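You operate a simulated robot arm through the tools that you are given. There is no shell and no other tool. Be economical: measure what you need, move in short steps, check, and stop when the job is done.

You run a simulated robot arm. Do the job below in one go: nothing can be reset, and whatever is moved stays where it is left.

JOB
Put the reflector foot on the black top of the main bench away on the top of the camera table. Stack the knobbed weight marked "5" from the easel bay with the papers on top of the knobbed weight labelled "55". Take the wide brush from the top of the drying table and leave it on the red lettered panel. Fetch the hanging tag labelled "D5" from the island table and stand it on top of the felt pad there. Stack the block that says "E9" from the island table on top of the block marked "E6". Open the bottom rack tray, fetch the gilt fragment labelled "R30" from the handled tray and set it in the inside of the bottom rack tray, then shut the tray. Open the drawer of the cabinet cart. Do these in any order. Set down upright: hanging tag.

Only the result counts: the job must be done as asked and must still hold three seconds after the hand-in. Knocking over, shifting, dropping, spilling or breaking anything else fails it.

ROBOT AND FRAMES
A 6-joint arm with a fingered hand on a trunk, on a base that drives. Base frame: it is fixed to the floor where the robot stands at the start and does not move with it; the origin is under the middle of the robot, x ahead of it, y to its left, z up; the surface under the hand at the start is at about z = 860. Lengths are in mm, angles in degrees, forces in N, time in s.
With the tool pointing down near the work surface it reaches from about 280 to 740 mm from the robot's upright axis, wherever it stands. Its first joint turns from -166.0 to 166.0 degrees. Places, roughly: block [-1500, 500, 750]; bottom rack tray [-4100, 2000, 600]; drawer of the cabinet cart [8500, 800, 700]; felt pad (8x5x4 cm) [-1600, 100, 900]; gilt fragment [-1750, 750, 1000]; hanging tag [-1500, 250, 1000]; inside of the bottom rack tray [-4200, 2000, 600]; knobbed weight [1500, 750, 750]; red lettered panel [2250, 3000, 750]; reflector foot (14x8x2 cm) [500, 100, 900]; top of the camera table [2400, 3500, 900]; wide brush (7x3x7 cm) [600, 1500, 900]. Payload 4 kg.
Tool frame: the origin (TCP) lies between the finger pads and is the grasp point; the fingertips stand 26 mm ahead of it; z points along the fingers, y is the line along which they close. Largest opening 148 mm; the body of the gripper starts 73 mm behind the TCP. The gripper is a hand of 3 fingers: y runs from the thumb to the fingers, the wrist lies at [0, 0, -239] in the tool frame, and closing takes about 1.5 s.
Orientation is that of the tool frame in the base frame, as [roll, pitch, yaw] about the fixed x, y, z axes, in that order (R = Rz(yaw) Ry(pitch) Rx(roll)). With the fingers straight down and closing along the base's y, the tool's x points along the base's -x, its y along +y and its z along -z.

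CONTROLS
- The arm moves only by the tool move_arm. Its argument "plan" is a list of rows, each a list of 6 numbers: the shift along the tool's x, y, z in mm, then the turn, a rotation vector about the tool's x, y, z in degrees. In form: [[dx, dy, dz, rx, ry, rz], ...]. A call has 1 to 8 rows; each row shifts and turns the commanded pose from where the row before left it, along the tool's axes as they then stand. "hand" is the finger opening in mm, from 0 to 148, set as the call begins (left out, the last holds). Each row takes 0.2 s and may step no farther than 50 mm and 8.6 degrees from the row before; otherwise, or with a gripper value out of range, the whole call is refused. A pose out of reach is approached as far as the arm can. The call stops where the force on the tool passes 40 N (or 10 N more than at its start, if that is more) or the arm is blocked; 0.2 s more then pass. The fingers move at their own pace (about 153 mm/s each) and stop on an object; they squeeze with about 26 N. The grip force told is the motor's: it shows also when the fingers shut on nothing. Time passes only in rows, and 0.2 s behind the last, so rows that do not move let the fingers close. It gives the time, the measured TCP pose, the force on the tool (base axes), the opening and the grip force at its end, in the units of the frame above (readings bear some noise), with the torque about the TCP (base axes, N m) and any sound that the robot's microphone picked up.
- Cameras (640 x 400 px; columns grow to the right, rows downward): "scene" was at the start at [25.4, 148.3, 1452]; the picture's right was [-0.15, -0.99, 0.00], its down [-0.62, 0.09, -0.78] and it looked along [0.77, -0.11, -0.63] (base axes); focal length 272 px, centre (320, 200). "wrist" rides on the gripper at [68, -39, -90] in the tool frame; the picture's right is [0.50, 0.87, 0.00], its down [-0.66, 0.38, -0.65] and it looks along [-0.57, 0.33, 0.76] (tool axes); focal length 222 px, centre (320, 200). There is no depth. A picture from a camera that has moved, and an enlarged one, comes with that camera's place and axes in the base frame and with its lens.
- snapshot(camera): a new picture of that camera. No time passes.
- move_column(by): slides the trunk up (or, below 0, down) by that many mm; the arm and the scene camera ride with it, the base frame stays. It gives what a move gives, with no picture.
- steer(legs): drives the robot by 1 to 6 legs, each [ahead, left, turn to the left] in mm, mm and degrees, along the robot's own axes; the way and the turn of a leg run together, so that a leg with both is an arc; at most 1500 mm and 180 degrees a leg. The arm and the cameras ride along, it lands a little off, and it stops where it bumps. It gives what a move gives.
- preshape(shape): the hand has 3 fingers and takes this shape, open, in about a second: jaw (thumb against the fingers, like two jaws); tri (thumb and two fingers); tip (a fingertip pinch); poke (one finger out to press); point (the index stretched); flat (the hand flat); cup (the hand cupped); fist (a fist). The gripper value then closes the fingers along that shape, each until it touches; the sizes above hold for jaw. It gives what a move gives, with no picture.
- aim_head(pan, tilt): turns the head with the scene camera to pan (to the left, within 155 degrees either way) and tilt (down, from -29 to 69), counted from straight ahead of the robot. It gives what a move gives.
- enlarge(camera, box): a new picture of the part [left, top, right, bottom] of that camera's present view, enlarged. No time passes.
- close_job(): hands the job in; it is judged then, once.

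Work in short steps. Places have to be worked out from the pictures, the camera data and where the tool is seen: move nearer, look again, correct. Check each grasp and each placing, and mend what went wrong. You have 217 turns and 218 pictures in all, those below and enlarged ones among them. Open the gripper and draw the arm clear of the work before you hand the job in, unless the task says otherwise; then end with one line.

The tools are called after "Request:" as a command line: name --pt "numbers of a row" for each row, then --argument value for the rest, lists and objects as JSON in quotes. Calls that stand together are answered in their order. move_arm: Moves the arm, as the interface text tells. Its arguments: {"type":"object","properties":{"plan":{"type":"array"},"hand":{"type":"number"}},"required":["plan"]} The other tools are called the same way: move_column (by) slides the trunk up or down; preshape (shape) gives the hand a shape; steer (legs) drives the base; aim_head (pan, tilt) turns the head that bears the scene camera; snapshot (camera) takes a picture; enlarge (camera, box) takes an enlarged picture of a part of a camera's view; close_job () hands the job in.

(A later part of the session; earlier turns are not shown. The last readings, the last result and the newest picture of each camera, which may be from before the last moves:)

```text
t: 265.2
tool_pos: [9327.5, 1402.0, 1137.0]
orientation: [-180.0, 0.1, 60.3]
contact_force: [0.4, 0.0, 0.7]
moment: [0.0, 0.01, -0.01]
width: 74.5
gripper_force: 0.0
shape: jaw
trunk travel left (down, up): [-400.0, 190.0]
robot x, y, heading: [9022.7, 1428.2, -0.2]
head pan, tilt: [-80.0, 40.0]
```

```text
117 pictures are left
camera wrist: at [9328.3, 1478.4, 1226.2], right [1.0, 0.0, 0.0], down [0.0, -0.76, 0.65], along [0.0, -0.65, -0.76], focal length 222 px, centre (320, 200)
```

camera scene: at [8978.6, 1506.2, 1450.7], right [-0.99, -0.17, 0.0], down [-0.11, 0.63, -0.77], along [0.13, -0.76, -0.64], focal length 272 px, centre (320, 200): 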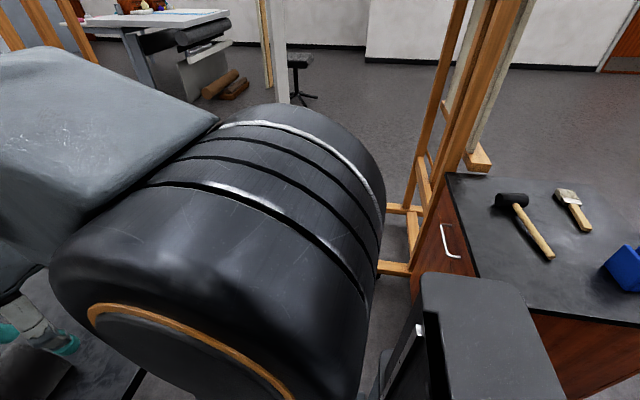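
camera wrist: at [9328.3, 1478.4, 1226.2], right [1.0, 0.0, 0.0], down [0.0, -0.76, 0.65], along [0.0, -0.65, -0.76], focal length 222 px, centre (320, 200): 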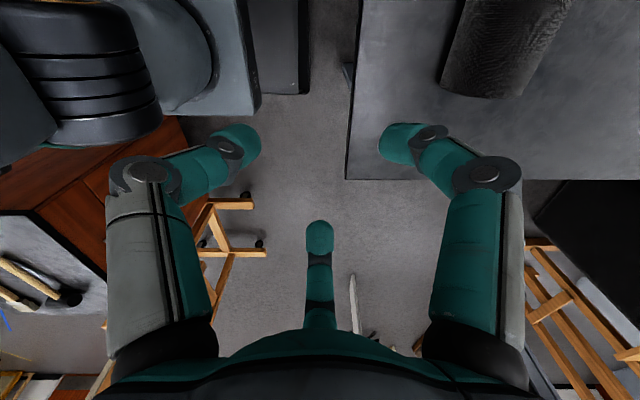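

The white U-handle on the +x face seems to run y≈750–870 at x≈8668, z≈750, under the countertop edge (x≈8640). I shift the robot back 150 and bring the hand round to the right with yaw 90.

Request:
steer --legs '[[-150, -30, 0]]'

Request:
move_arm --pt "0 0 0 0 0 -7.5" --pt "0 0 0 0 0 -7.5" --pt "0 0 0 0 0 -7.5" --pt "0 0 0 0 0 -7.5" --pt "-42 -17 0 0 0 0" --pt "-42 -17 0 0 0 0" --pt "-42 -17 0 0 0 0" --pt "-42 -17 0 0 0 0"

Request:
move_arm --pt "-42 -17 0 0 0 0" --pt "-42 -17 0 0 0 0" --pt "-28 -33 0 0 0 0" --pt "-28 -33 0 0 0 0" --pt "-28 -33 0 0 0 0" --pt "-28 -33 0 0 0 0" --pt "-28 -10 0 0 0 0"

Request:
snapshot --camera "wrist"

Request:
snapshot --camera "scene"

```text
t: 266.6
tool_pos: [9181.7, 1372.0, 1137.1]
orientation: [-180.0, 0.0, 60.3]
contact_force: [0.2, 0.5, -1.2]
moment: [0.02, 0.02, 0.01]
width: 74.6
gripper_force: 0.0
shape: jaw
trunk travel left (down, up): [-400.0, 190.0]
robot x, y, heading: [8871.9, 1398.7, -0.1]
head pan, tilt: [-80.0, 40.0]
```

```text
t: 268.4
tool_pos: [9114.6, 1202.6, 1138.5]
orientation: [179.9, 0.0, 90.4]
contact_force: [-0.3, 0.2, -0.2]
moment: [-0.01, 0.0, -0.03]
width: 74.5
gripper_force: 0.1
shape: jaw
trunk travel left (down, up): [-400.0, 190.0]
robot x, y, heading: [8874.4, 1401.2, -0.1]
head pan, tilt: [-80.0, 40.0]
```

```text
t: 270.0
tool_pos: [8938.4, 979.1, 1138.9]
orientation: [-179.9, 0.0, 90.2]
contact_force: [-0.6, 1.3, 0.2]
moment: [-0.03, 0.02, -0.04]
width: 74.6
gripper_force: 0.0
shape: jaw
trunk travel left (down, up): [-400.0, 190.0]
robot x, y, heading: [8872.2, 1402.0, -0.3]
head pan, tilt: [-80.0, 40.0]
```

```text
116 pictures are left
camera wrist: at [8899.4, 1045.4, 1228.2], right [0.86, 0.5, 0.0], down [0.38, -0.65, 0.65], along [0.33, -0.56, -0.76], focal length 222 px, centre (320, 200)
```

wrist: 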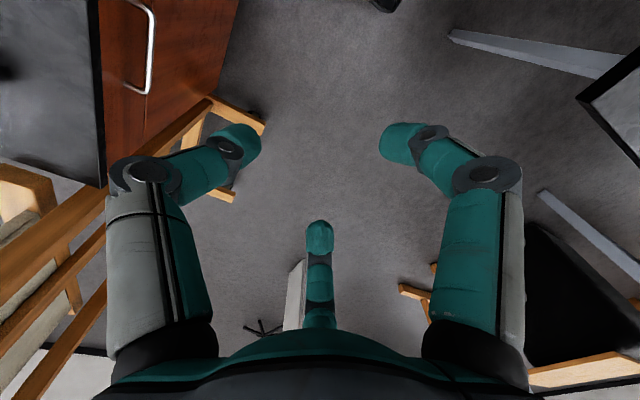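

```text
115 pictures are left
camera scene: at [8831.9, 1477.1, 1450.7], right [-0.99, -0.17, 0.0], down [-0.11, 0.63, -0.77], along [0.13, -0.76, -0.64], focal length 272 px, centre (320, 200)
```

scene: 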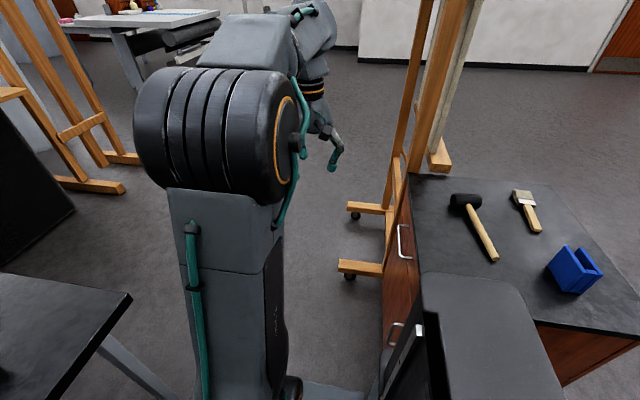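

I zoom on the cart's front; two handles appear.

Request:
enlarge --camera "scene" --box '[330, 170, 450, 390]'

Request:
enlarge --camera "wrist" --box '[80, 0, 280, 160]'

```text
1.82 times, centred on (390, 280) of scene
camera zoom: at [8831.9, 1477.1, 1450.7], right [-0.99, -0.17, 0.0], down [-0.11, 0.63, -0.77], along [0.13, -0.76, -0.64], focal length 494 px, centre (193, 54)
```

zoom: 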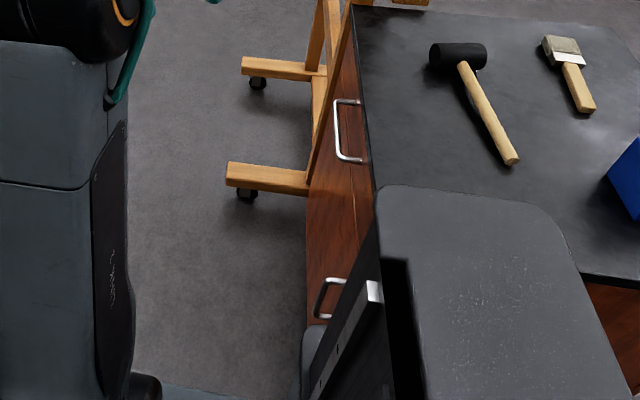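

```text
2.50 times, centred on (180, 80) of wrist
camera zoom: at [8899.4, 1045.4, 1228.2], right [0.86, 0.5, 0.0], down [0.38, -0.65, 0.65], along [0.33, -0.56, -0.76], focal length 555 px, centre (670, 500)
```

zoom: 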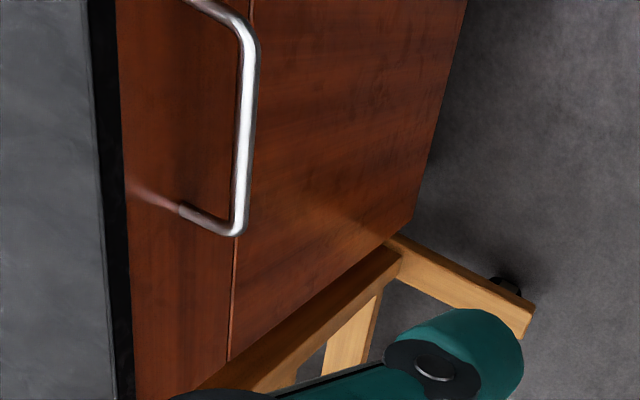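

Triangulated: drawer handle bar from (8677,776) to (8676,902), z≈769, 37 mm off the face; the lower handle belongs to a door. I tilt the tool 75° toward the cart.

Request:
move_arm --pt "0 0 0 8.4 0 0" --pt "0 0 0 8.4 0 0" --pt "0 0 0 8.4 0 0" --pt "0 0 0 8.4 0 0" --pt "0 0 0 8.4 0 0" --pt "0 0 0 8.4 0 0" --pt "0 0 0 8.4 0 0" --pt "0 0 0 8.4 0 0" --hand 60

Request:
move_arm --pt "0 0 0 7.8 0 0" --pt "0 0 0 0 0 0"

Request:
snapshot --camera "scene"

```text
t: 271.8
tool_pos: [8939.9, 980.1, 1136.3]
orientation: [-112.7, 0.0, 90.2]
contact_force: [-0.2, 0.0, -0.4]
moment: [-0.02, -0.03, 0.02]
width: 60.2
gripper_force: 0.0
shape: jaw
trunk travel left (down, up): [-400.0, 190.0]
robot x, y, heading: [8874.4, 1400.3, -0.1]
head pan, tilt: [-80.0, 40.0]
```

```text
t: 272.4
tool_pos: [8939.3, 978.9, 1136.0]
orientation: [-104.9, 0.0, 90.3]
contact_force: [-0.5, -1.1, -0.5]
moment: [0.0, 0.02, 0.01]
width: 60.0
gripper_force: 0.0
shape: jaw
trunk travel left (down, up): [-400.0, 190.0]
robot x, y, heading: [8879.0, 1403.9, -0.3]
head pan, tilt: [-80.0, 40.0]
```

```text
112 pictures are left
camera scene: at [8832.2, 1476.9, 1450.7], right [-0.99, -0.17, 0.0], down [-0.11, 0.63, -0.77], along [0.13, -0.76, -0.64], focal length 272 px, centre (320, 200)
```

scene: 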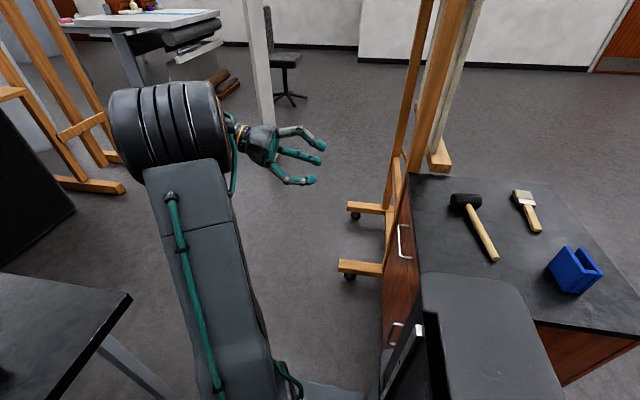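

The pose works. I lower the trunk 330 mm and look again from both cameras.

Request:
move_column --by -330

Request:
move_arm --pt "-35 -8 15 0 0 0" --pt "-35 -8 15 0 0 0" --pt "-35 -8 15 0 0 0" --pt "-35 -8 15 0 0 0"

Request:
snapshot --camera "scene"

Request:
snapshot --camera "wrist"

```text
t: 275.6
tool_pos: [8939.7, 979.3, 806.0]
orientation: [-105.0, 0.0, 90.3]
contact_force: [0.1, 0.5, -0.5]
moment: [0.0, -0.02, 0.02]
width: 60.4
gripper_force: 0.1
shape: jaw
trunk travel left (down, up): [-70.0, 520.0]
robot x, y, heading: [8876.7, 1401.5, -0.1]
head pan, tilt: [-80.0, 40.0]
```

```text
t: 276.6
tool_pos: [8871.8, 838.8, 822.4]
orientation: [-105.0, 0.0, 90.3]
contact_force: [0.5, 0.1, 0.2]
moment: [0.0, -0.06, 0.03]
width: 60.1
gripper_force: 0.1
shape: jaw
trunk travel left (down, up): [-70.0, 520.0]
robot x, y, heading: [8873.6, 1397.7, -0.1]
head pan, tilt: [-80.0, 40.0]
```

```text
111 pictures are left
camera scene: at [8832.1, 1477.4, 1120.7], right [-0.99, -0.17, 0.0], down [-0.11, 0.63, -0.77], along [0.13, -0.76, -0.64], focal length 272 px, centre (320, 200)
```

scene: 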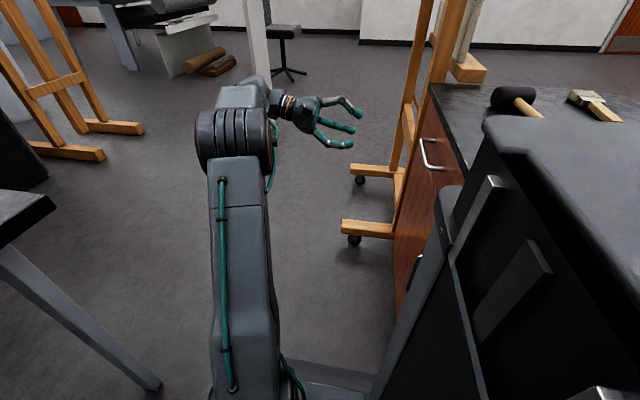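

```text
110 pictures are left
camera wrist: at [8949.8, 905.1, 882.8], right [0.22, 0.5, -0.84], down [0.73, -0.65, -0.19], along [-0.64, -0.57, -0.51], focal length 222 px, centre (320, 200)
```

wrist: 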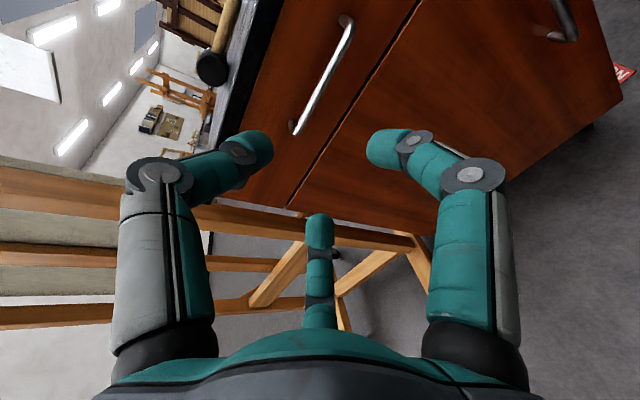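

The handle's projection matches. I advance 150 mm along the tool and re-check.

Request:
move_arm --pt "0 -1 50 0 0 0" --pt "0 -1 50 0 0 0" --pt "0 0 45 0 0 0" --pt "0 0 0 0 0 0"

Request:
snapshot --camera "wrist"

Request:
enlarge --camera "scene" --box '[330, 80, 490, 220]'

```text
t: 277.6
tool_pos: [8733.1, 837.9, 786.3]
orientation: [-105.1, 0.0, 90.3]
contact_force: [-0.7, -0.2, -0.8]
moment: [0.02, -0.01, 0.01]
width: 60.2
gripper_force: 0.2
shape: jaw
trunk travel left (down, up): [-70.0, 520.0]
robot x, y, heading: [8876.0, 1397.8, -0.4]
head pan, tilt: [-80.0, 40.0]
```

```text
109 pictures are left
camera wrist: at [8810.5, 904.3, 846.3], right [0.22, 0.5, -0.84], down [0.73, -0.65, -0.2], along [-0.64, -0.57, -0.51], focal length 222 px, centre (320, 200)
```

wrist: 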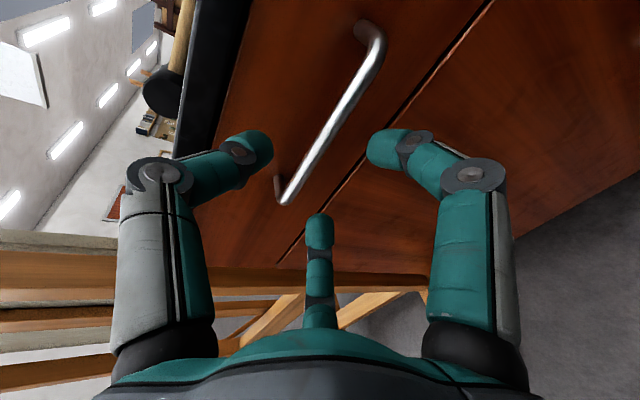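

```text
2.86 times, centred on (410, 150) of scene
camera zoom: at [8832.1, 1477.1, 1120.7], right [-0.99, -0.17, 0.0], down [-0.11, 0.63, -0.77], along [0.13, -0.76, -0.64], focal length 776 px, centre (63, 343)
```

zoom: 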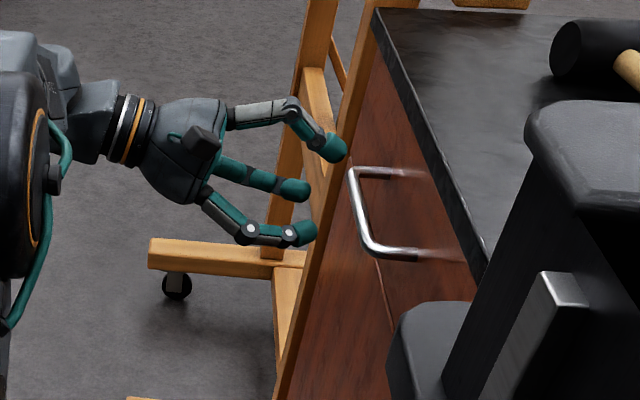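

The bar lies right in line between thumb and fingers. I advance 48 mm more and close.

Request:
move_arm --pt "0 -1 25 0 0 0" --pt "0 0 15 0 0 0" --pt "0 0 8 0 0 0" --pt "0 0 0 0 0 0"

Request:
snapshot --camera "wrist"

Request:
enlarge --camera "scene" --box '[330, 80, 490, 220]'

```text
t: 278.6
tool_pos: [8686.7, 837.4, 774.6]
orientation: [-105.1, 0.1, 90.2]
contact_force: [-0.4, 0.2, -0.4]
moment: [-0.01, 0.03, -0.02]
width: 60.5
gripper_force: 0.0
shape: jaw
trunk travel left (down, up): [-70.0, 520.0]
robot x, y, heading: [8876.1, 1401.4, -0.5]
head pan, tilt: [-80.0, 40.0]
```

```text
107 pictures are left
camera wrist: at [8764.2, 904.3, 834.8], right [0.22, 0.5, -0.84], down [0.73, -0.65, -0.2], along [-0.64, -0.57, -0.51], focal length 222 px, centre (320, 200)
```

wrist: 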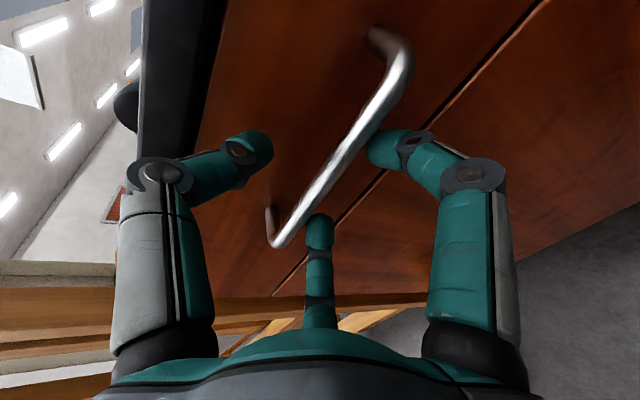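

```text
2.86 times, centred on (410, 150) of scene
camera zoom: at [8832.0, 1477.1, 1120.7], right [-0.99, -0.17, 0.0], down [-0.11, 0.63, -0.77], along [0.13, -0.76, -0.64], focal length 776 px, centre (63, 343)
```

zoom: 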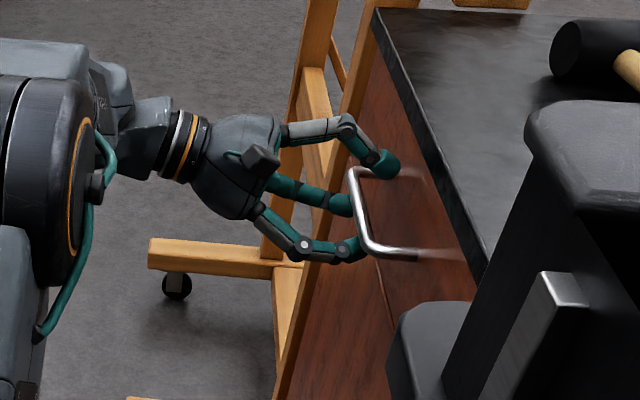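

Thumb is above and behind the bar, fingers below it. Closing, then a first 30 mm pull.

Request:
move_arm --pt "0 0 0 0 0 0" --pt "0 0 0 0 0 0" --pt "0 0 0 0 0 0" --pt "0 0 0 0 0 0" --pt "0 0 0 0 0 0" --hand 0

Request:
snapshot --camera "wrist"

Request:
move_arm --pt "0 2.6 -9.7 0 0 0" --pt "0 2.6 -9.7 0 0 0" --pt "0 2.6 -9.7 0 0 0"

Request:
enlarge --camera "scene" --box '[330, 80, 490, 220]'

```text
t: 279.9
tool_pos: [8687.6, 837.2, 775.2]
orientation: [-105.1, -0.1, 90.2]
contact_force: [0.1, 0.3, -7.0]
moment: [0.03, 0.0, -0.01]
width: 4.7
gripper_force: 25.9
shape: jaw
trunk travel left (down, up): [-70.0, 520.0]
robot x, y, heading: [8875.2, 1398.5, -0.1]
head pan, tilt: [-80.0, 40.0]
```

```text
105 pictures are left
camera wrist: at [8764.3, 904.1, 834.5], right [0.22, 0.5, -0.84], down [0.73, -0.65, -0.2], along [-0.64, -0.57, -0.51], focal length 222 px, centre (320, 200)
```

wrist: 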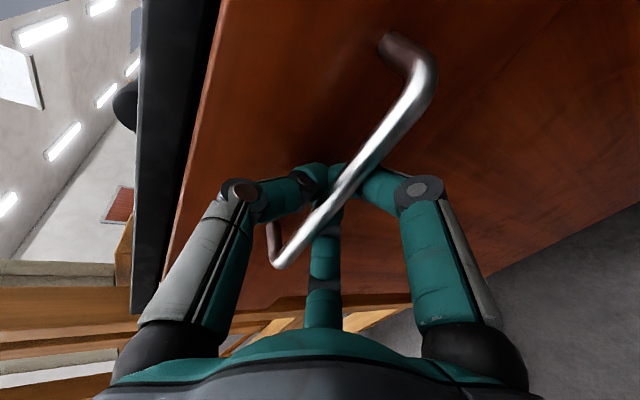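

```text
t: 280.6
tool_pos: [8717.0, 836.7, 774.0]
orientation: [-105.1, -0.2, 90.2]
contact_force: [0.3, 1.3, -8.7]
moment: [0.01, 0.03, -0.01]
width: 4.4
gripper_force: 26.4
shape: jaw
trunk travel left (down, up): [-70.0, 520.0]
robot x, y, heading: [8876.5, 1397.0, -0.2]
head pan, tilt: [-80.0, 40.0]
```

```text
2.86 times, centred on (410, 150) of scene
camera zoom: at [8831.8, 1476.7, 1120.7], right [-0.99, -0.17, 0.0], down [-0.11, 0.63, -0.77], along [0.13, -0.75, -0.64], focal length 776 px, centre (63, 343)
```

zoom: 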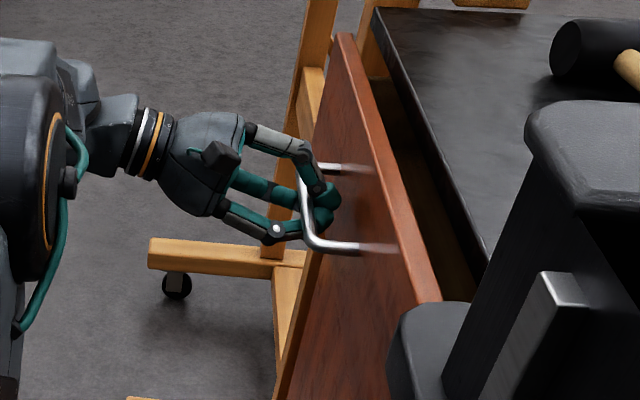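

The drawer is sliding out. I keep pulling along +x.

Request:
move_arm --pt "0 9 -33.8 0 0 0" --pt "0 9 -33.8 0 0 0" --pt "0 9 -33.8 0 0 0" --pt "0 9 -33.8 0 0 0" --pt "0 9 -33.8 0 0 0" --pt "0 9 -33.8 0 0 0" --pt "0 0 0 0 0 0"

Request:
snapshot --camera "scene"

```text
t: 282.2
tool_pos: [8927.5, 840.5, 775.3]
orientation: [-105.1, -0.1, 90.2]
contact_force: [0.1, -6.2, -9.5]
moment: [-0.06, 0.04, 0.01]
width: 4.3
gripper_force: 25.8
shape: jaw
trunk travel left (down, up): [-70.0, 520.0]
robot x, y, heading: [8875.0, 1400.9, -0.3]
head pan, tilt: [-80.0, 40.0]
```

```text
103 pictures are left
camera scene: at [8832.1, 1476.2, 1120.8], right [-0.99, -0.17, 0.0], down [-0.11, 0.63, -0.77], along [0.13, -0.75, -0.64], focal length 272 px, centre (320, 200)
```

scene: 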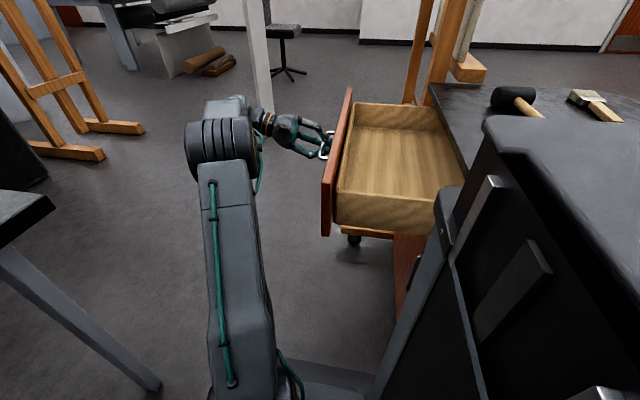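

About 245 mm open, cart steady. I pull a bit further to find its stop.

Request:
move_arm --pt "0 5.2 -19.3 0 0 0" --pt "0 5.2 -19.3 0 0 0" --pt "0 5.2 -19.3 0 0 0" --pt "0 5.2 -19.3 0 0 0" --pt "0 5.2 -19.3 0 0 0"

Request:
snapshot --camera "scene"

```text
t: 283.1
tool_pos: [8974.8, 839.0, 774.3]
orientation: [-105.1, -0.3, 89.5]
contact_force: [-19.3, 0.8, -10.0]
moment: [0.0, 0.08, 0.01]
width: 1.8
gripper_force: 26.5
shape: jaw
trunk travel left (down, up): [-70.0, 520.0]
robot x, y, heading: [8875.9, 1400.8, -0.4]
head pan, tilt: [-80.0, 40.0]
stopped in row 4: the force on the tool passed its limit at 52 N (the readings are from after the stop); the commanded pose is now the measured one
```

```text
102 pictures are left
camera scene: at [8830.3, 1476.9, 1120.7], right [-0.99, -0.17, 0.0], down [-0.11, 0.63, -0.77], along [0.13, -0.76, -0.64], focal length 272 px, centre (320, 200)
```

scene: 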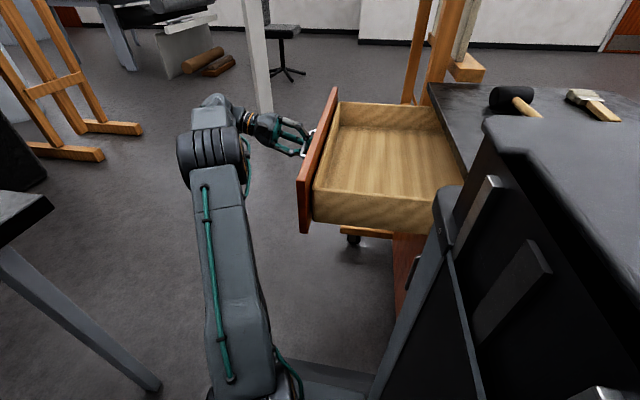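

Fully open at its stop. I ease, release and back the hand straight off.

Request:
move_arm --pt "0 0 2 0 0 0" --pt "0 0 0 0 0 0" --pt "0 0 0 0 0 0" --pt "0 0 0 0 0 0" --hand 80

Request:
snapshot --camera "wrist"

Request:
move_arm --pt "0 0 -15 0 0 0" --pt "0 0 -30 0 0 0" --pt "0 0 -40 0 0 0"

Request:
snapshot --camera "scene"

```text
t: 284.1
tool_pos: [8976.6, 839.5, 774.2]
orientation: [-105.0, 0.0, 89.7]
contact_force: [0.9, -0.7, -0.4]
moment: [0.0, 0.02, 0.01]
width: 79.8
gripper_force: 0.0
shape: jaw
trunk travel left (down, up): [-70.0, 520.0]
robot x, y, heading: [8875.9, 1403.2, -0.3]
head pan, tilt: [-80.0, 40.0]
```

```text
101 pictures are left
camera wrist: at [9054.6, 905.1, 833.8], right [0.23, 0.5, -0.84], down [0.73, -0.66, -0.2], along [-0.65, -0.56, -0.51], focal length 222 px, centre (320, 200)
```

wrist: 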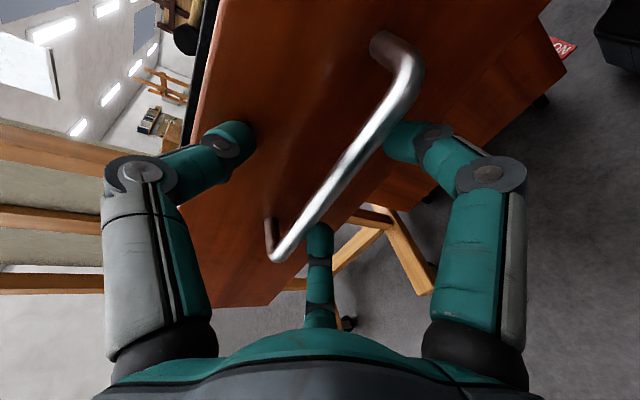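

```text
t: 284.9
tool_pos: [9043.9, 848.1, 787.8]
orientation: [-105.1, 0.0, 90.1]
contact_force: [0.6, -0.4, -0.2]
moment: [-0.01, 0.02, -0.03]
width: 79.8
gripper_force: 0.0
shape: jaw
out of reach, approached as far as the arm can: row 3
trunk travel left (down, up): [-70.0, 520.0]
robot x, y, heading: [8871.0, 1398.3, -0.6]
head pan, tilt: [-80.0, 40.0]
```

```text
100 pictures are left
camera scene: at [8831.8, 1477.1, 1120.8], right [-0.99, -0.17, 0.0], down [-0.11, 0.63, -0.77], along [0.13, -0.76, -0.64], focal length 272 px, centre (320, 200)
```

scene: 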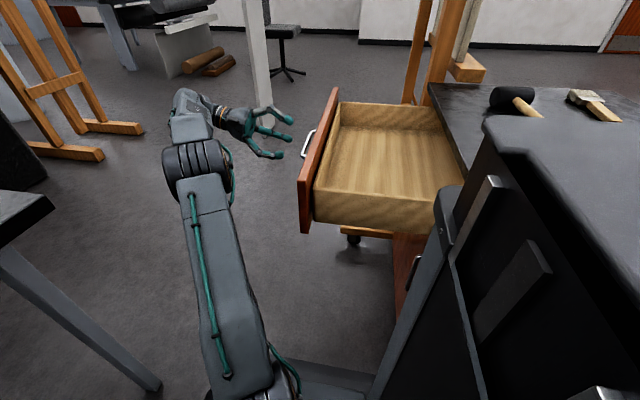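

Drawer is open and clear. I raise the trunk, restore the tool to vertical and swing it back to the front.

Request:
move_column --by 330

Request:
move_arm --pt "0 0 0 -8.4 0 0" --pt "0 0 0 -8.4 0 0" --pt "0 0 0 -8.4 0 0" --pt "0 0 0 -8.4 0 0" --pt "0 0 0 -8.4 0 0" --pt "0 0 0 -8.4 0 0" --pt "0 0 0 -8.4 0 0" --pt "0 0 0 -8.4 0 0"

Request:
move_arm --pt "0 0 0 -7.8 0 0" --pt "45 10 0 0 0 0" --pt "45 10 0 0 0 0" --pt "45 10 0 0 0 0" --pt "45 10 0 0 0 0" --pt "45 12 0 0 0 0" --pt "45 12 0 0 0 0" --pt "45 14 0 0 0 0"

Request:
move_arm --pt "40 20 0 0 0 0" --pt "40 20 0 0 0 0" --pt "40 10 0 0 0 0" --pt "40 0 0 0 0 0" --pt "40 0 0 0 0 0"

```text
t: 288.1
tool_pos: [9045.9, 847.4, 1117.5]
orientation: [-105.1, -0.1, 90.1]
contact_force: [-1.4, 0.2, -0.1]
moment: [0.01, -0.03, 0.01]
width: 79.8
gripper_force: 0.0
shape: jaw
trunk travel left (down, up): [-400.0, 190.0]
robot x, y, heading: [8875.6, 1399.9, -0.5]
head pan, tilt: [-80.0, 40.0]
```

```text
t: 289.9
tool_pos: [9044.4, 848.4, 1117.8]
orientation: [-172.4, 0.1, 90.1]
contact_force: [-0.3, -1.0, -0.7]
moment: [-0.01, 0.0, 0.03]
width: 79.8
gripper_force: 0.0
shape: jaw
trunk travel left (down, up): [-400.0, 190.0]
robot x, y, heading: [8878.1, 1404.3, -0.6]
head pan, tilt: [-80.0, 40.0]
```

```text
t: 291.7
tool_pos: [9122.8, 1161.4, 1118.1]
orientation: [180.0, 0.0, 90.1]
contact_force: [1.1, -0.4, -0.7]
moment: [-0.03, 0.02, -0.01]
width: 79.8
gripper_force: 0.0
shape: jaw
trunk travel left (down, up): [-400.0, 190.0]
robot x, y, heading: [8877.7, 1398.2, -0.5]
head pan, tilt: [-80.0, 40.0]
```

```text
t: 292.9
tool_pos: [9168.8, 1363.9, 1117.8]
orientation: [179.9, 0.1, 90.1]
contact_force: [-0.2, -0.2, 0.6]
moment: [0.04, 0.01, -0.01]
width: 79.8
gripper_force: 0.1
shape: jaw
trunk travel left (down, up): [-400.0, 190.0]
robot x, y, heading: [8875.7, 1403.3, -0.6]
head pan, tilt: [-80.0, 40.0]
```

I reverse out of the aisle and retrace the path towards the wall-side passage.

Request:
steer --legs '[[-1450, 30, 0.6], [-700, 0, 0], [-1350, 0, 0], [-150, 1300, 0], [-150, 1100, 0]]'

Request:
aim_head --pan 150 --tilt 20

Request:
snapshot --camera "scene"

```text
t: 321.3
tool_pos: [5315.5, 3712.1, 1118.6]
orientation: [179.9, -0.1, 91.4]
contact_force: [-0.4, -0.2, 0.5]
moment: [0.0, 0.0, 0.0]
width: 79.7
gripper_force: 0.0
shape: jaw
trunk travel left (down, up): [-400.0, 190.0]
robot x, y, heading: [5018.6, 3741.7, 0.8]
head pan, tilt: [-80.0, 40.0]
```

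```text
t: 324.6
tool_pos: [5314.8, 3711.8, 1118.3]
orientation: [179.9, 0.1, 91.5]
contact_force: [-0.4, 0.0, -0.8]
moment: [0.0, -0.03, 0.01]
width: 79.9
gripper_force: 0.0
shape: jaw
trunk travel left (down, up): [-400.0, 190.0]
robot x, y, heading: [5021.6, 3738.6, 0.5]
head pan, tilt: [150.0, 20.0]
```

```text
99 pictures are left
camera scene: at [4877.6, 3947.2, 1482.1], right [0.49, 0.87, 0.0], down [0.3, -0.17, -0.94], along [-0.82, 0.46, -0.34], focal length 272 px, centre (320, 200)
```

scene: 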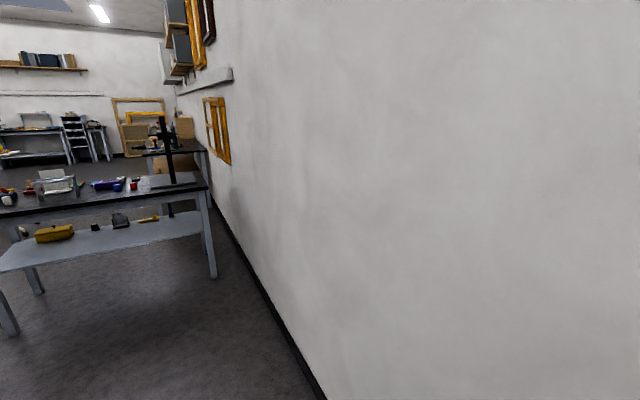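

Path is clear; I continue back through the passage and then to y≈2440.

Request:
steer --legs '[[0, 140, -0.6], [-1450, 0, 0], [-400, 0, 0], [0, -1430, 0]]'

Request:
aim_head --pan 155 --tilt 25

Request:
snapshot --camera "scene"

```text
t: 341.5
tool_pos: [3440.5, 2411.2, 1119.2]
orientation: [179.9, 0.0, 90.2]
contact_force: [0.1, 0.4, -0.6]
moment: [0.02, -0.03, 0.01]
width: 80.1
gripper_force: 0.0
shape: jaw
trunk travel left (down, up): [-400.0, 190.0]
robot x, y, heading: [3150.0, 2449.5, 0.1]
head pan, tilt: [150.0, 20.0]
```

```text
t: 342.2
tool_pos: [3441.5, 2411.0, 1118.8]
orientation: [179.8, 0.0, 90.3]
contact_force: [-0.4, -0.7, -0.6]
moment: [-0.02, 0.0, -0.01]
width: 79.6
gripper_force: 0.0
shape: jaw
trunk travel left (down, up): [-400.0, 190.0]
robot x, y, heading: [3147.1, 2447.9, -0.4]
head pan, tilt: [154.7, 25.0]
```

```text
98 pictures are left
camera scene: at [3005.4, 2648.7, 1474.1], right [0.43, 0.9, 0.0], down [0.38, -0.18, -0.91], along [-0.82, 0.39, -0.42], focal length 272 px, centre (320, 200)
```

scene: 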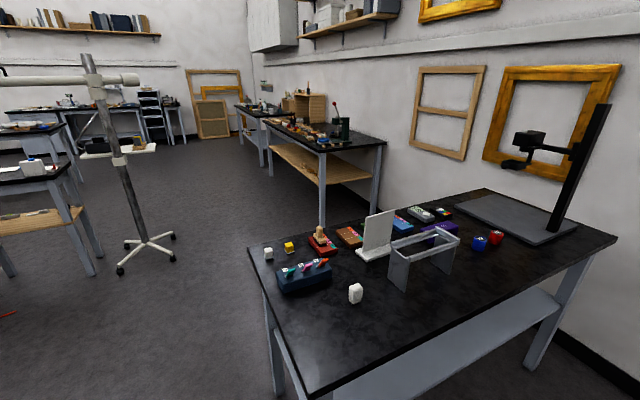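

Foot and brush still look right. I continue back past the stand and go down to the island table, then turn to face it.

Request:
steer --legs '[[-1500, 0, 0.3], [-200, 0, 0], [0, 680, 0], [-1450, 0, 0], [-420, 0, 0]]'

Request:
steer --legs '[[0, -1300, 0], [0, -1250, 0], [0, 0, 180]]'

Request:
aim_head --pan 0 --tilt 30

Request:
snapshot --camera "scene"

```text
t: 363.2
tool_pos: [-150.1, 3042.8, 1119.1]
orientation: [179.8, 0.0, 92.0]
contact_force: [-0.1, 0.4, -0.2]
moment: [0.02, 0.03, 0.0]
width: 80.0
gripper_force: 0.1
shape: jaw
trunk travel left (down, up): [-400.0, 190.0]
robot x, y, heading: [-445.4, 3070.3, 1.4]
head pan, tilt: [154.7, 25.0]
```

```text
t: 383.0
tool_pos: [-715.1, 559.5, 1118.5]
orientation: [179.9, 0.1, -88.9]
contact_force: [-0.3, 0.3, 0.2]
moment: [0.02, 0.02, 0.01]
width: 79.8
gripper_force: 0.0
shape: jaw
trunk travel left (down, up): [-400.0, 190.0]
robot x, y, heading: [-419.0, 526.5, -179.5]
head pan, tilt: [154.7, 25.0]
```

```text
t: 385.4
tool_pos: [-716.6, 560.2, 1119.5]
orientation: [179.9, 0.1, -89.0]
contact_force: [0.2, 0.1, -0.4]
moment: [0.05, 0.0, 0.02]
width: 79.8
gripper_force: 0.0
shape: jaw
trunk travel left (down, up): [-400.0, 190.0]
robot x, y, heading: [-423.5, 528.0, -179.5]
head pan, tilt: [0.0, 30.0]
```

```text
97 pictures are left
camera scene: at [-449.1, 366.8, 1466.1], right [-0.01, 1.0, 0.0], down [0.5, 0.0, -0.87], along [-0.87, -0.01, -0.5], focal length 272 px, centre (320, 200)
```

scene: 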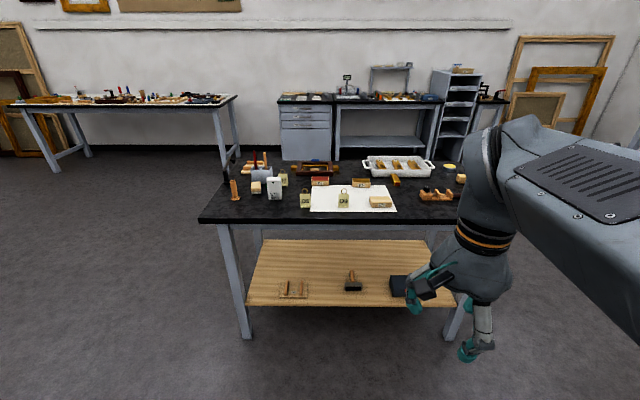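

I move up to the island edge (x≈-1340) and take a closer look.

Request:
steer --legs '[[560, -40, -0.5]]'

Request:
aim_head --pan -5 --tilt 42

Request:
snapshot --camera "scene"

Request:
snapshot --camera "wrist"

```text
t: 388.6
tool_pos: [-1272.6, 601.0, 1118.6]
orientation: [179.8, 0.1, -89.5]
contact_force: [0.6, -0.8, 0.0]
moment: [0.0, 0.01, -0.01]
width: 79.7
gripper_force: 0.1
shape: jaw
trunk travel left (down, up): [-400.0, 190.0]
robot x, y, heading: [-980.8, 567.4, 179.8]
head pan, tilt: [0.0, 30.0]
```

```text
t: 389.3
tool_pos: [-1271.5, 600.6, 1118.8]
orientation: [179.8, 0.0, -89.5]
contact_force: [0.2, -1.2, -0.3]
moment: [-0.01, -0.04, -0.01]
width: 80.0
gripper_force: 0.1
shape: jaw
trunk travel left (down, up): [-400.0, 190.0]
robot x, y, heading: [-980.6, 561.8, 179.8]
head pan, tilt: [-5.0, 42.0]
```

```text
96 pictures are left
camera scene: at [-1000.1, 411.9, 1447.8], right [0.09, 1.0, 0.0], down [0.67, -0.06, -0.74], along [-0.74, 0.07, -0.67], focal length 272 px, centre (320, 200)
```

scene: 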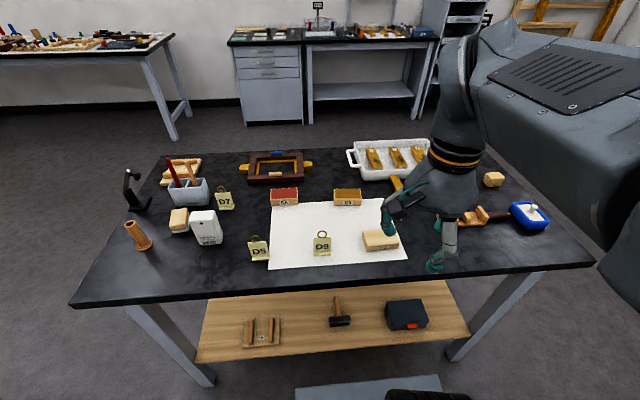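

```text
95 pictures are left
camera wrist: at [-1231.7, 533.1, 1208.0], right [-0.86, -0.51, 0.0], down [-0.38, 0.65, 0.65], along [-0.33, 0.56, -0.76], focal length 222 px, centre (320, 200)
```

wrist: 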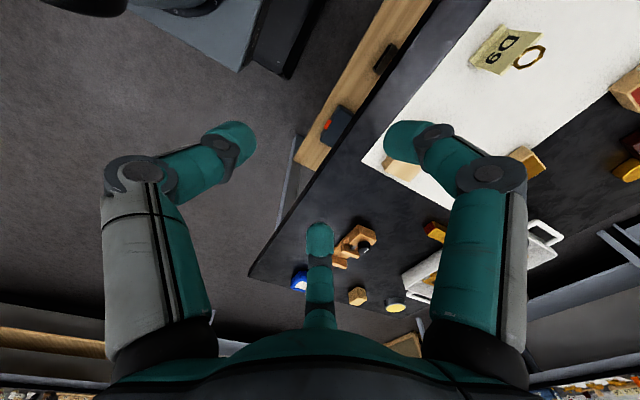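

Zooming to read the labels and find the felt pad.

Request:
enlarge --camera "scene" --box '[110, 150, 270, 270]'

Request:
enlarge --camera "scene" --box '[240, 130, 440, 270]'

```text
3.33 times, centred on (190, 210) of scene
camera zoom: at [-1000.1, 411.9, 1447.8], right [0.09, 1.0, 0.0], down [0.67, -0.06, -0.74], along [-0.74, 0.07, -0.67], focal length 906 px, centre (753, 167)
```

zoom: 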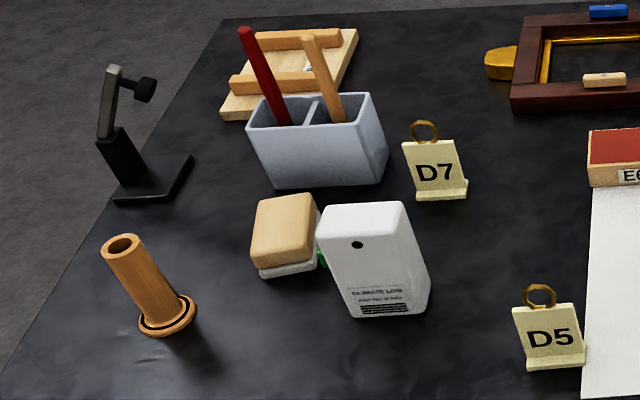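

```text
2.86 times, centred on (340, 200) of scene
camera zoom: at [-1000.1, 411.9, 1447.8], right [0.09, 1.0, 0.0], down [0.67, -0.06, -0.74], along [-0.74, 0.07, -0.67], focal length 776 px, centre (263, 200)
```

zoom: 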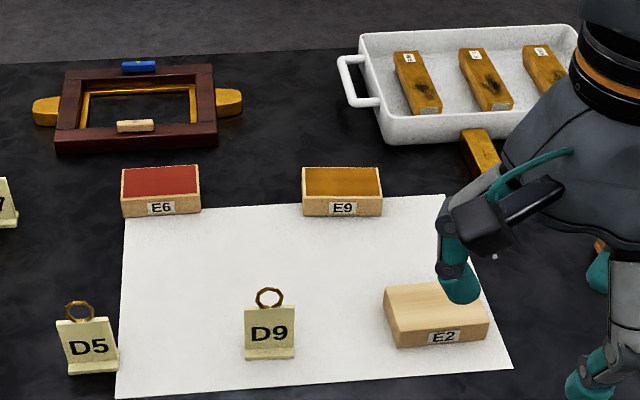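

Found: D5, D9, D7 tags; E6, E9, E2 blocks; the tan felt pad near (-1564,69). E9 centre ≈(-1641,559), E6 ≈(-1671,358). I shift the robot to about (-1011,400) to reach them all.

Request:
steer --legs '[[30, 160, 0.2]]'

Request:
move_arm --pt "-30 40 0 0 0 5.5" --pt "-30 40 0 0 0 0" --pt "-30 40 0 0 0 0" --pt "-25 35 15 0 0 0" --pt "0 35 30 0 0 0" --pt "0 20 30 0 0 0" --hand 100

Request:
snapshot --camera "scene"

Request:
snapshot --camera "wrist"

```text
t: 390.7
tool_pos: [-1302.7, 441.3, 1118.0]
orientation: [179.9, -0.1, -89.3]
contact_force: [0.2, -0.3, -0.3]
moment: [0.02, 0.02, -0.02]
width: 79.8
gripper_force: 0.1
shape: jaw
trunk travel left (down, up): [-400.0, 190.0]
robot x, y, heading: [-1006.4, 406.8, -180.0]
head pan, tilt: [-5.0, 42.0]
```

```text
t: 392.1
tool_pos: [-1505.3, 572.0, 1043.4]
orientation: [180.0, -0.1, -94.7]
contact_force: [0.2, -0.6, -0.6]
moment: [0.01, 0.0, -0.03]
width: 99.5
gripper_force: 0.0
shape: jaw
trunk travel left (down, up): [-400.0, 190.0]
robot x, y, heading: [-1010.2, 410.3, -180.1]
head pan, tilt: [-5.0, 42.0]
```

```text
92 pictures are left
camera scene: at [-1029.7, 253.1, 1447.8], right [0.08, 1.0, 0.0], down [0.67, -0.06, -0.74], along [-0.74, 0.06, -0.67], focal length 272 px, centre (320, 200)
```

scene: 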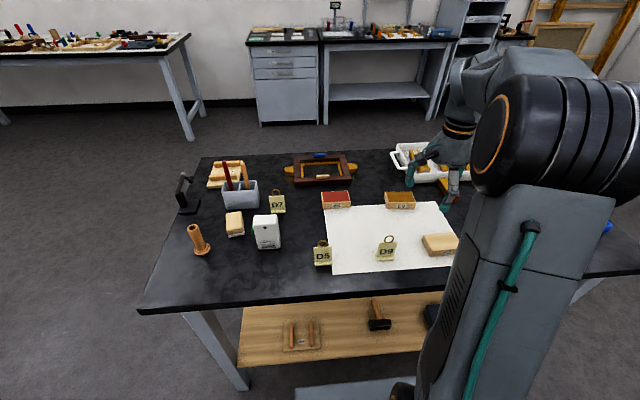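

```text
91 pictures are left
camera wrist: at [-1471.1, 500.2, 1133.4], right [-0.9, -0.43, 0.0], down [-0.32, 0.68, 0.65], along [-0.28, 0.59, -0.76], focal length 222 px, centre (320, 200)
```

wrist: 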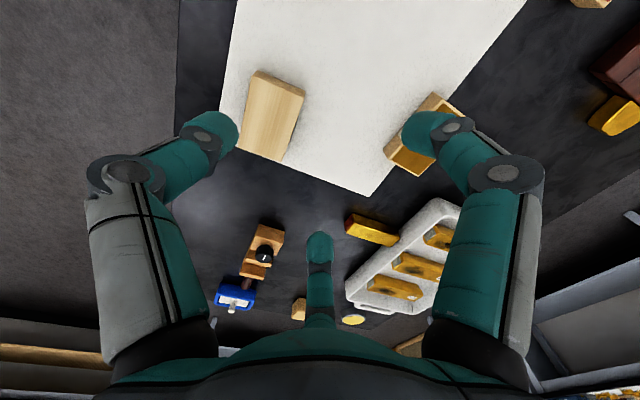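

Zooming on E9 and E6 for exact positions.

Request:
enlarge --camera "scene" --box '[310, 180, 430, 220]'

Request:
enlarge --camera "wrist" --box '[370, 70, 490, 190]'

```text
5.33 times, centred on (370, 200) of scene
camera zoom: at [-1029.7, 253.1, 1447.8], right [0.08, 1.0, 0.0], down [0.67, -0.06, -0.74], along [-0.74, 0.06, -0.67], focal length 1450 px, centre (53, 200)
```

zoom: 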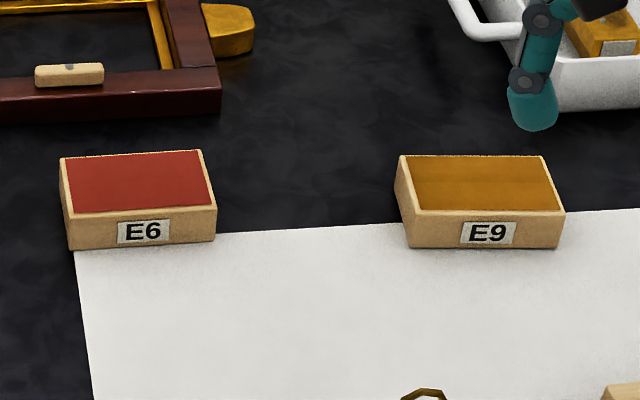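

```text
3.33 times, centred on (430, 130) of wrist
camera zoom: at [-1471.1, 500.2, 1133.4], right [-0.9, -0.43, 0.0], down [-0.32, 0.68, 0.65], along [-0.28, 0.59, -0.76], focal length 740 px, centre (-47, 433)
```

zoom: 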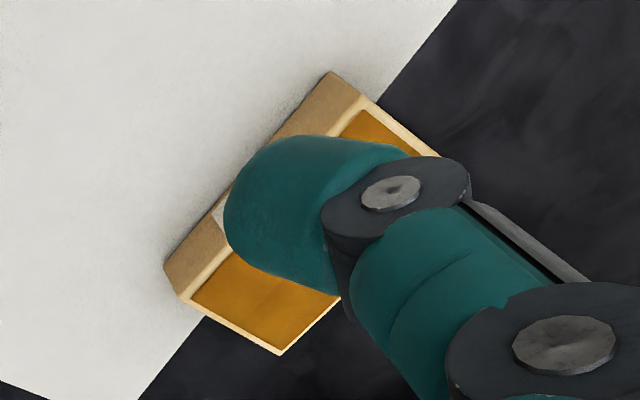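

E9 centre (-1641,555), edge rotated −4.6°; E6 centre (-1661,354), square. Tops at z≈887. I go over E9 at z≈960 with opening 84.

Request:
move_arm --pt "7 34 20 0 0 0" --pt "7 34 20 0 0 0" --pt "7 33 20 0 0 0" --pt "7 33 23 0 0 0" --pt "0 0 0 0 0 0" --hand 84

Request:
enlarge --camera "scene" --box '[310, 160, 460, 230]'

Request:
snapshot --camera "wrist"

```text
t: 393.3
tool_pos: [-1641.3, 552.4, 958.2]
orientation: [179.8, 0.0, -94.9]
contact_force: [0.2, 0.5, 0.1]
moment: [0.02, -0.02, -0.03]
width: 84.6
gripper_force: 0.2
shape: jaw
trunk travel left (down, up): [-400.0, 190.0]
robot x, y, heading: [-1011.8, 408.2, -179.7]
head pan, tilt: [-5.0, 42.0]
```

```text
4.27 times, centred on (385, 195) of scene
camera zoom: at [-1030.0, 253.1, 1447.8], right [0.08, 1.0, 0.0], down [0.67, -0.06, -0.74], along [-0.74, 0.06, -0.67], focal length 1160 px, centre (43, 221)
```

zoom: 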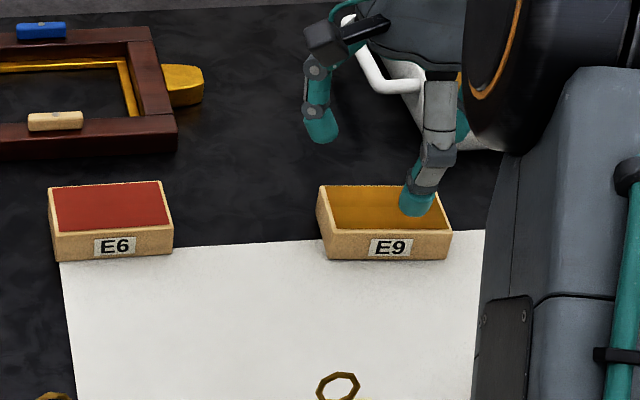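

```text
87 pictures are left
camera wrist: at [-1606.4, 481.3, 1048.6], right [-0.9, -0.43, 0.0], down [-0.32, 0.68, 0.65], along [-0.28, 0.59, -0.76], focal length 222 px, centre (320, 200)
```

wrist: 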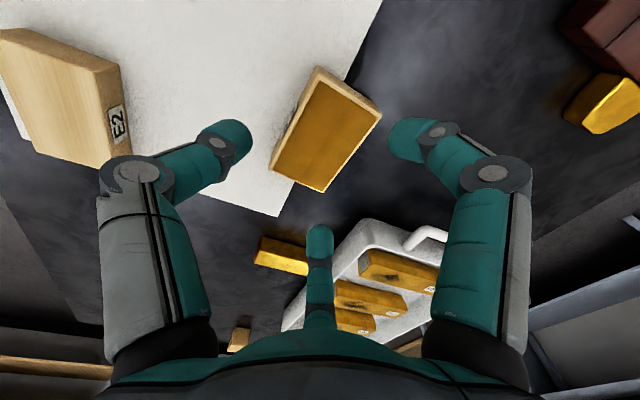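

Corner check puts E9's centre at (-1640,553), right under the TCP. I narrow to 74, descend to z≈895, and close.

Request:
move_arm --pt "0 0 30 0 0 0" --pt "0 0 20 0 0 0" --pt "0 0 13 0 0 0" --hand 74

Request:
snapshot --camera "wrist"

Request:
move_arm --pt "0 0 0 0 0 0" --pt "0 0 0 0 0 0" --pt "0 0 0 0 0 0" --pt "0 0 0 0 0 0" --pt "0 0 0 0 0 0" --hand 0

Request:
snapshot --camera "wrist"

```text
t: 394.1
tool_pos: [-1642.7, 553.3, 911.4]
orientation: [178.6, 0.3, -94.7]
contact_force: [-0.1, -1.1, 24.2]
moment: [-0.06, 0.42, 0.03]
width: 74.3
gripper_force: 0.0
shape: jaw
trunk travel left (down, up): [-400.0, 190.0]
robot x, y, heading: [-1007.6, 408.3, -179.8]
head pan, tilt: [-5.0, 42.0]
stopped in row 3: the force on the tool passed its limit at 50 N (the readings are from after the stop); the commanded pose is now the measured one
```

```text
86 pictures are left
camera wrist: at [-1607.5, 482.5, 999.8], right [-0.9, -0.43, 0.02], down [-0.31, 0.68, 0.67], along [-0.3, 0.6, -0.75], focal length 222 px, centre (320, 200)
```

wrist: 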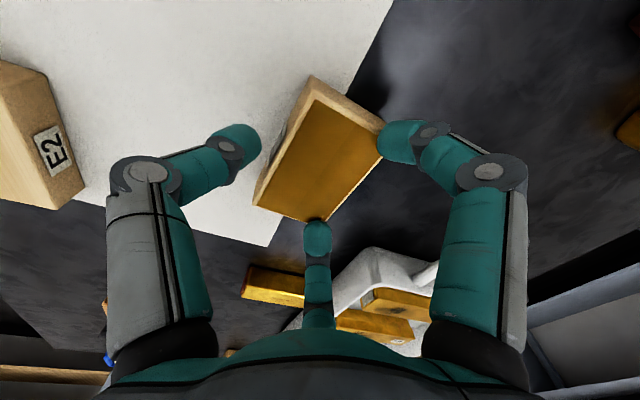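

```text
t: 395.3
tool_pos: [-1642.8, 554.3, 909.2]
orientation: [178.9, 0.2, -94.7]
contact_force: [5.8, -1.1, 15.0]
moment: [-0.01, -0.15, 0.01]
width: 11.8
gripper_force: 25.8
shape: jaw
trunk travel left (down, up): [-400.0, 190.0]
robot x, y, heading: [-1009.3, 407.5, -179.9]
head pan, tilt: [-5.0, 42.0]
```

```text
85 pictures are left
camera wrist: at [-1607.1, 482.5, 996.9], right [-0.9, -0.43, 0.01], down [-0.31, 0.68, 0.66], along [-0.29, 0.59, -0.75], focal length 222 px, centre (320, 200)
```

wrist: 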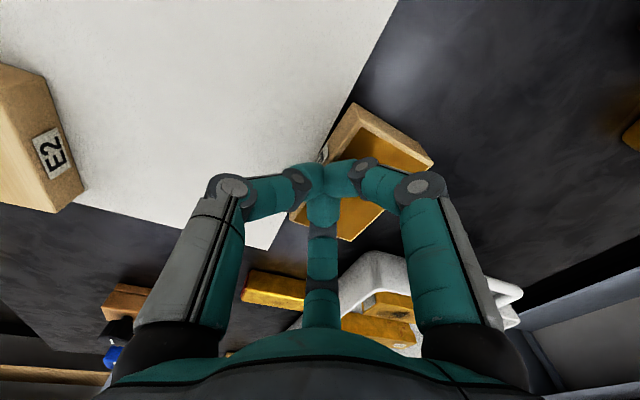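

A finger came down on the block's rim and the block has been nudged while closing on top of it. I lift straight up and re-measure.

Request:
move_arm --pt "0 0 -30 1 0 0" --pt "0 0 -45 0 0 0" --pt "0 0 -45 0 0 0" --pt "0 -30 0 0 0 0"

Request:
enlarge --camera "scene" --box '[300, 140, 480, 240]'

Request:
snapshot --camera "wrist"

```text
t: 396.3
tool_pos: [-1613.0, 553.6, 1027.8]
orientation: [-179.9, 0.3, -94.7]
contact_force: [-0.3, -0.3, 0.3]
moment: [-0.01, -0.01, -0.01]
width: 10.4
gripper_force: 26.1
shape: jaw
trunk travel left (down, up): [-400.0, 190.0]
robot x, y, heading: [-1007.9, 405.4, -179.6]
head pan, tilt: [-5.0, 42.0]
```

```text
3.56 times, centred on (390, 190) of scene
camera zoom: at [-1029.9, 253.1, 1447.7], right [0.08, 1.0, 0.0], down [0.67, -0.06, -0.74], along [-0.74, 0.06, -0.67], focal length 966 px, centre (71, 236)
```

zoom: 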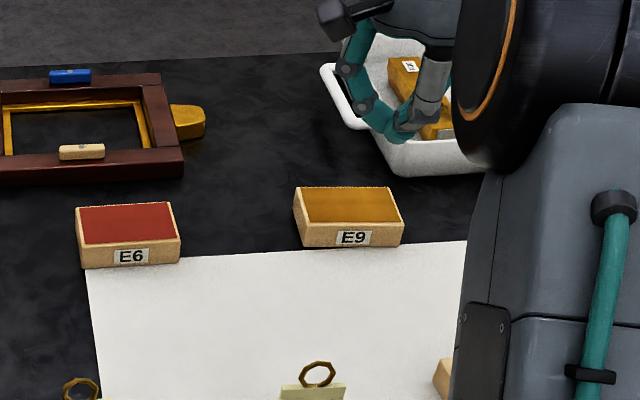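

```text
83 pictures are left
camera wrist: at [-1579.8, 481.2, 1117.9], right [-0.9, -0.43, 0.0], down [-0.33, 0.68, 0.66], along [-0.28, 0.59, -0.76], focal length 222 px, centre (320, 200)
```

wrist: 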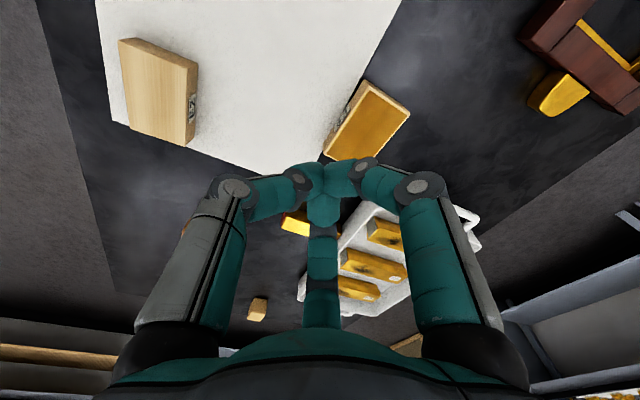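

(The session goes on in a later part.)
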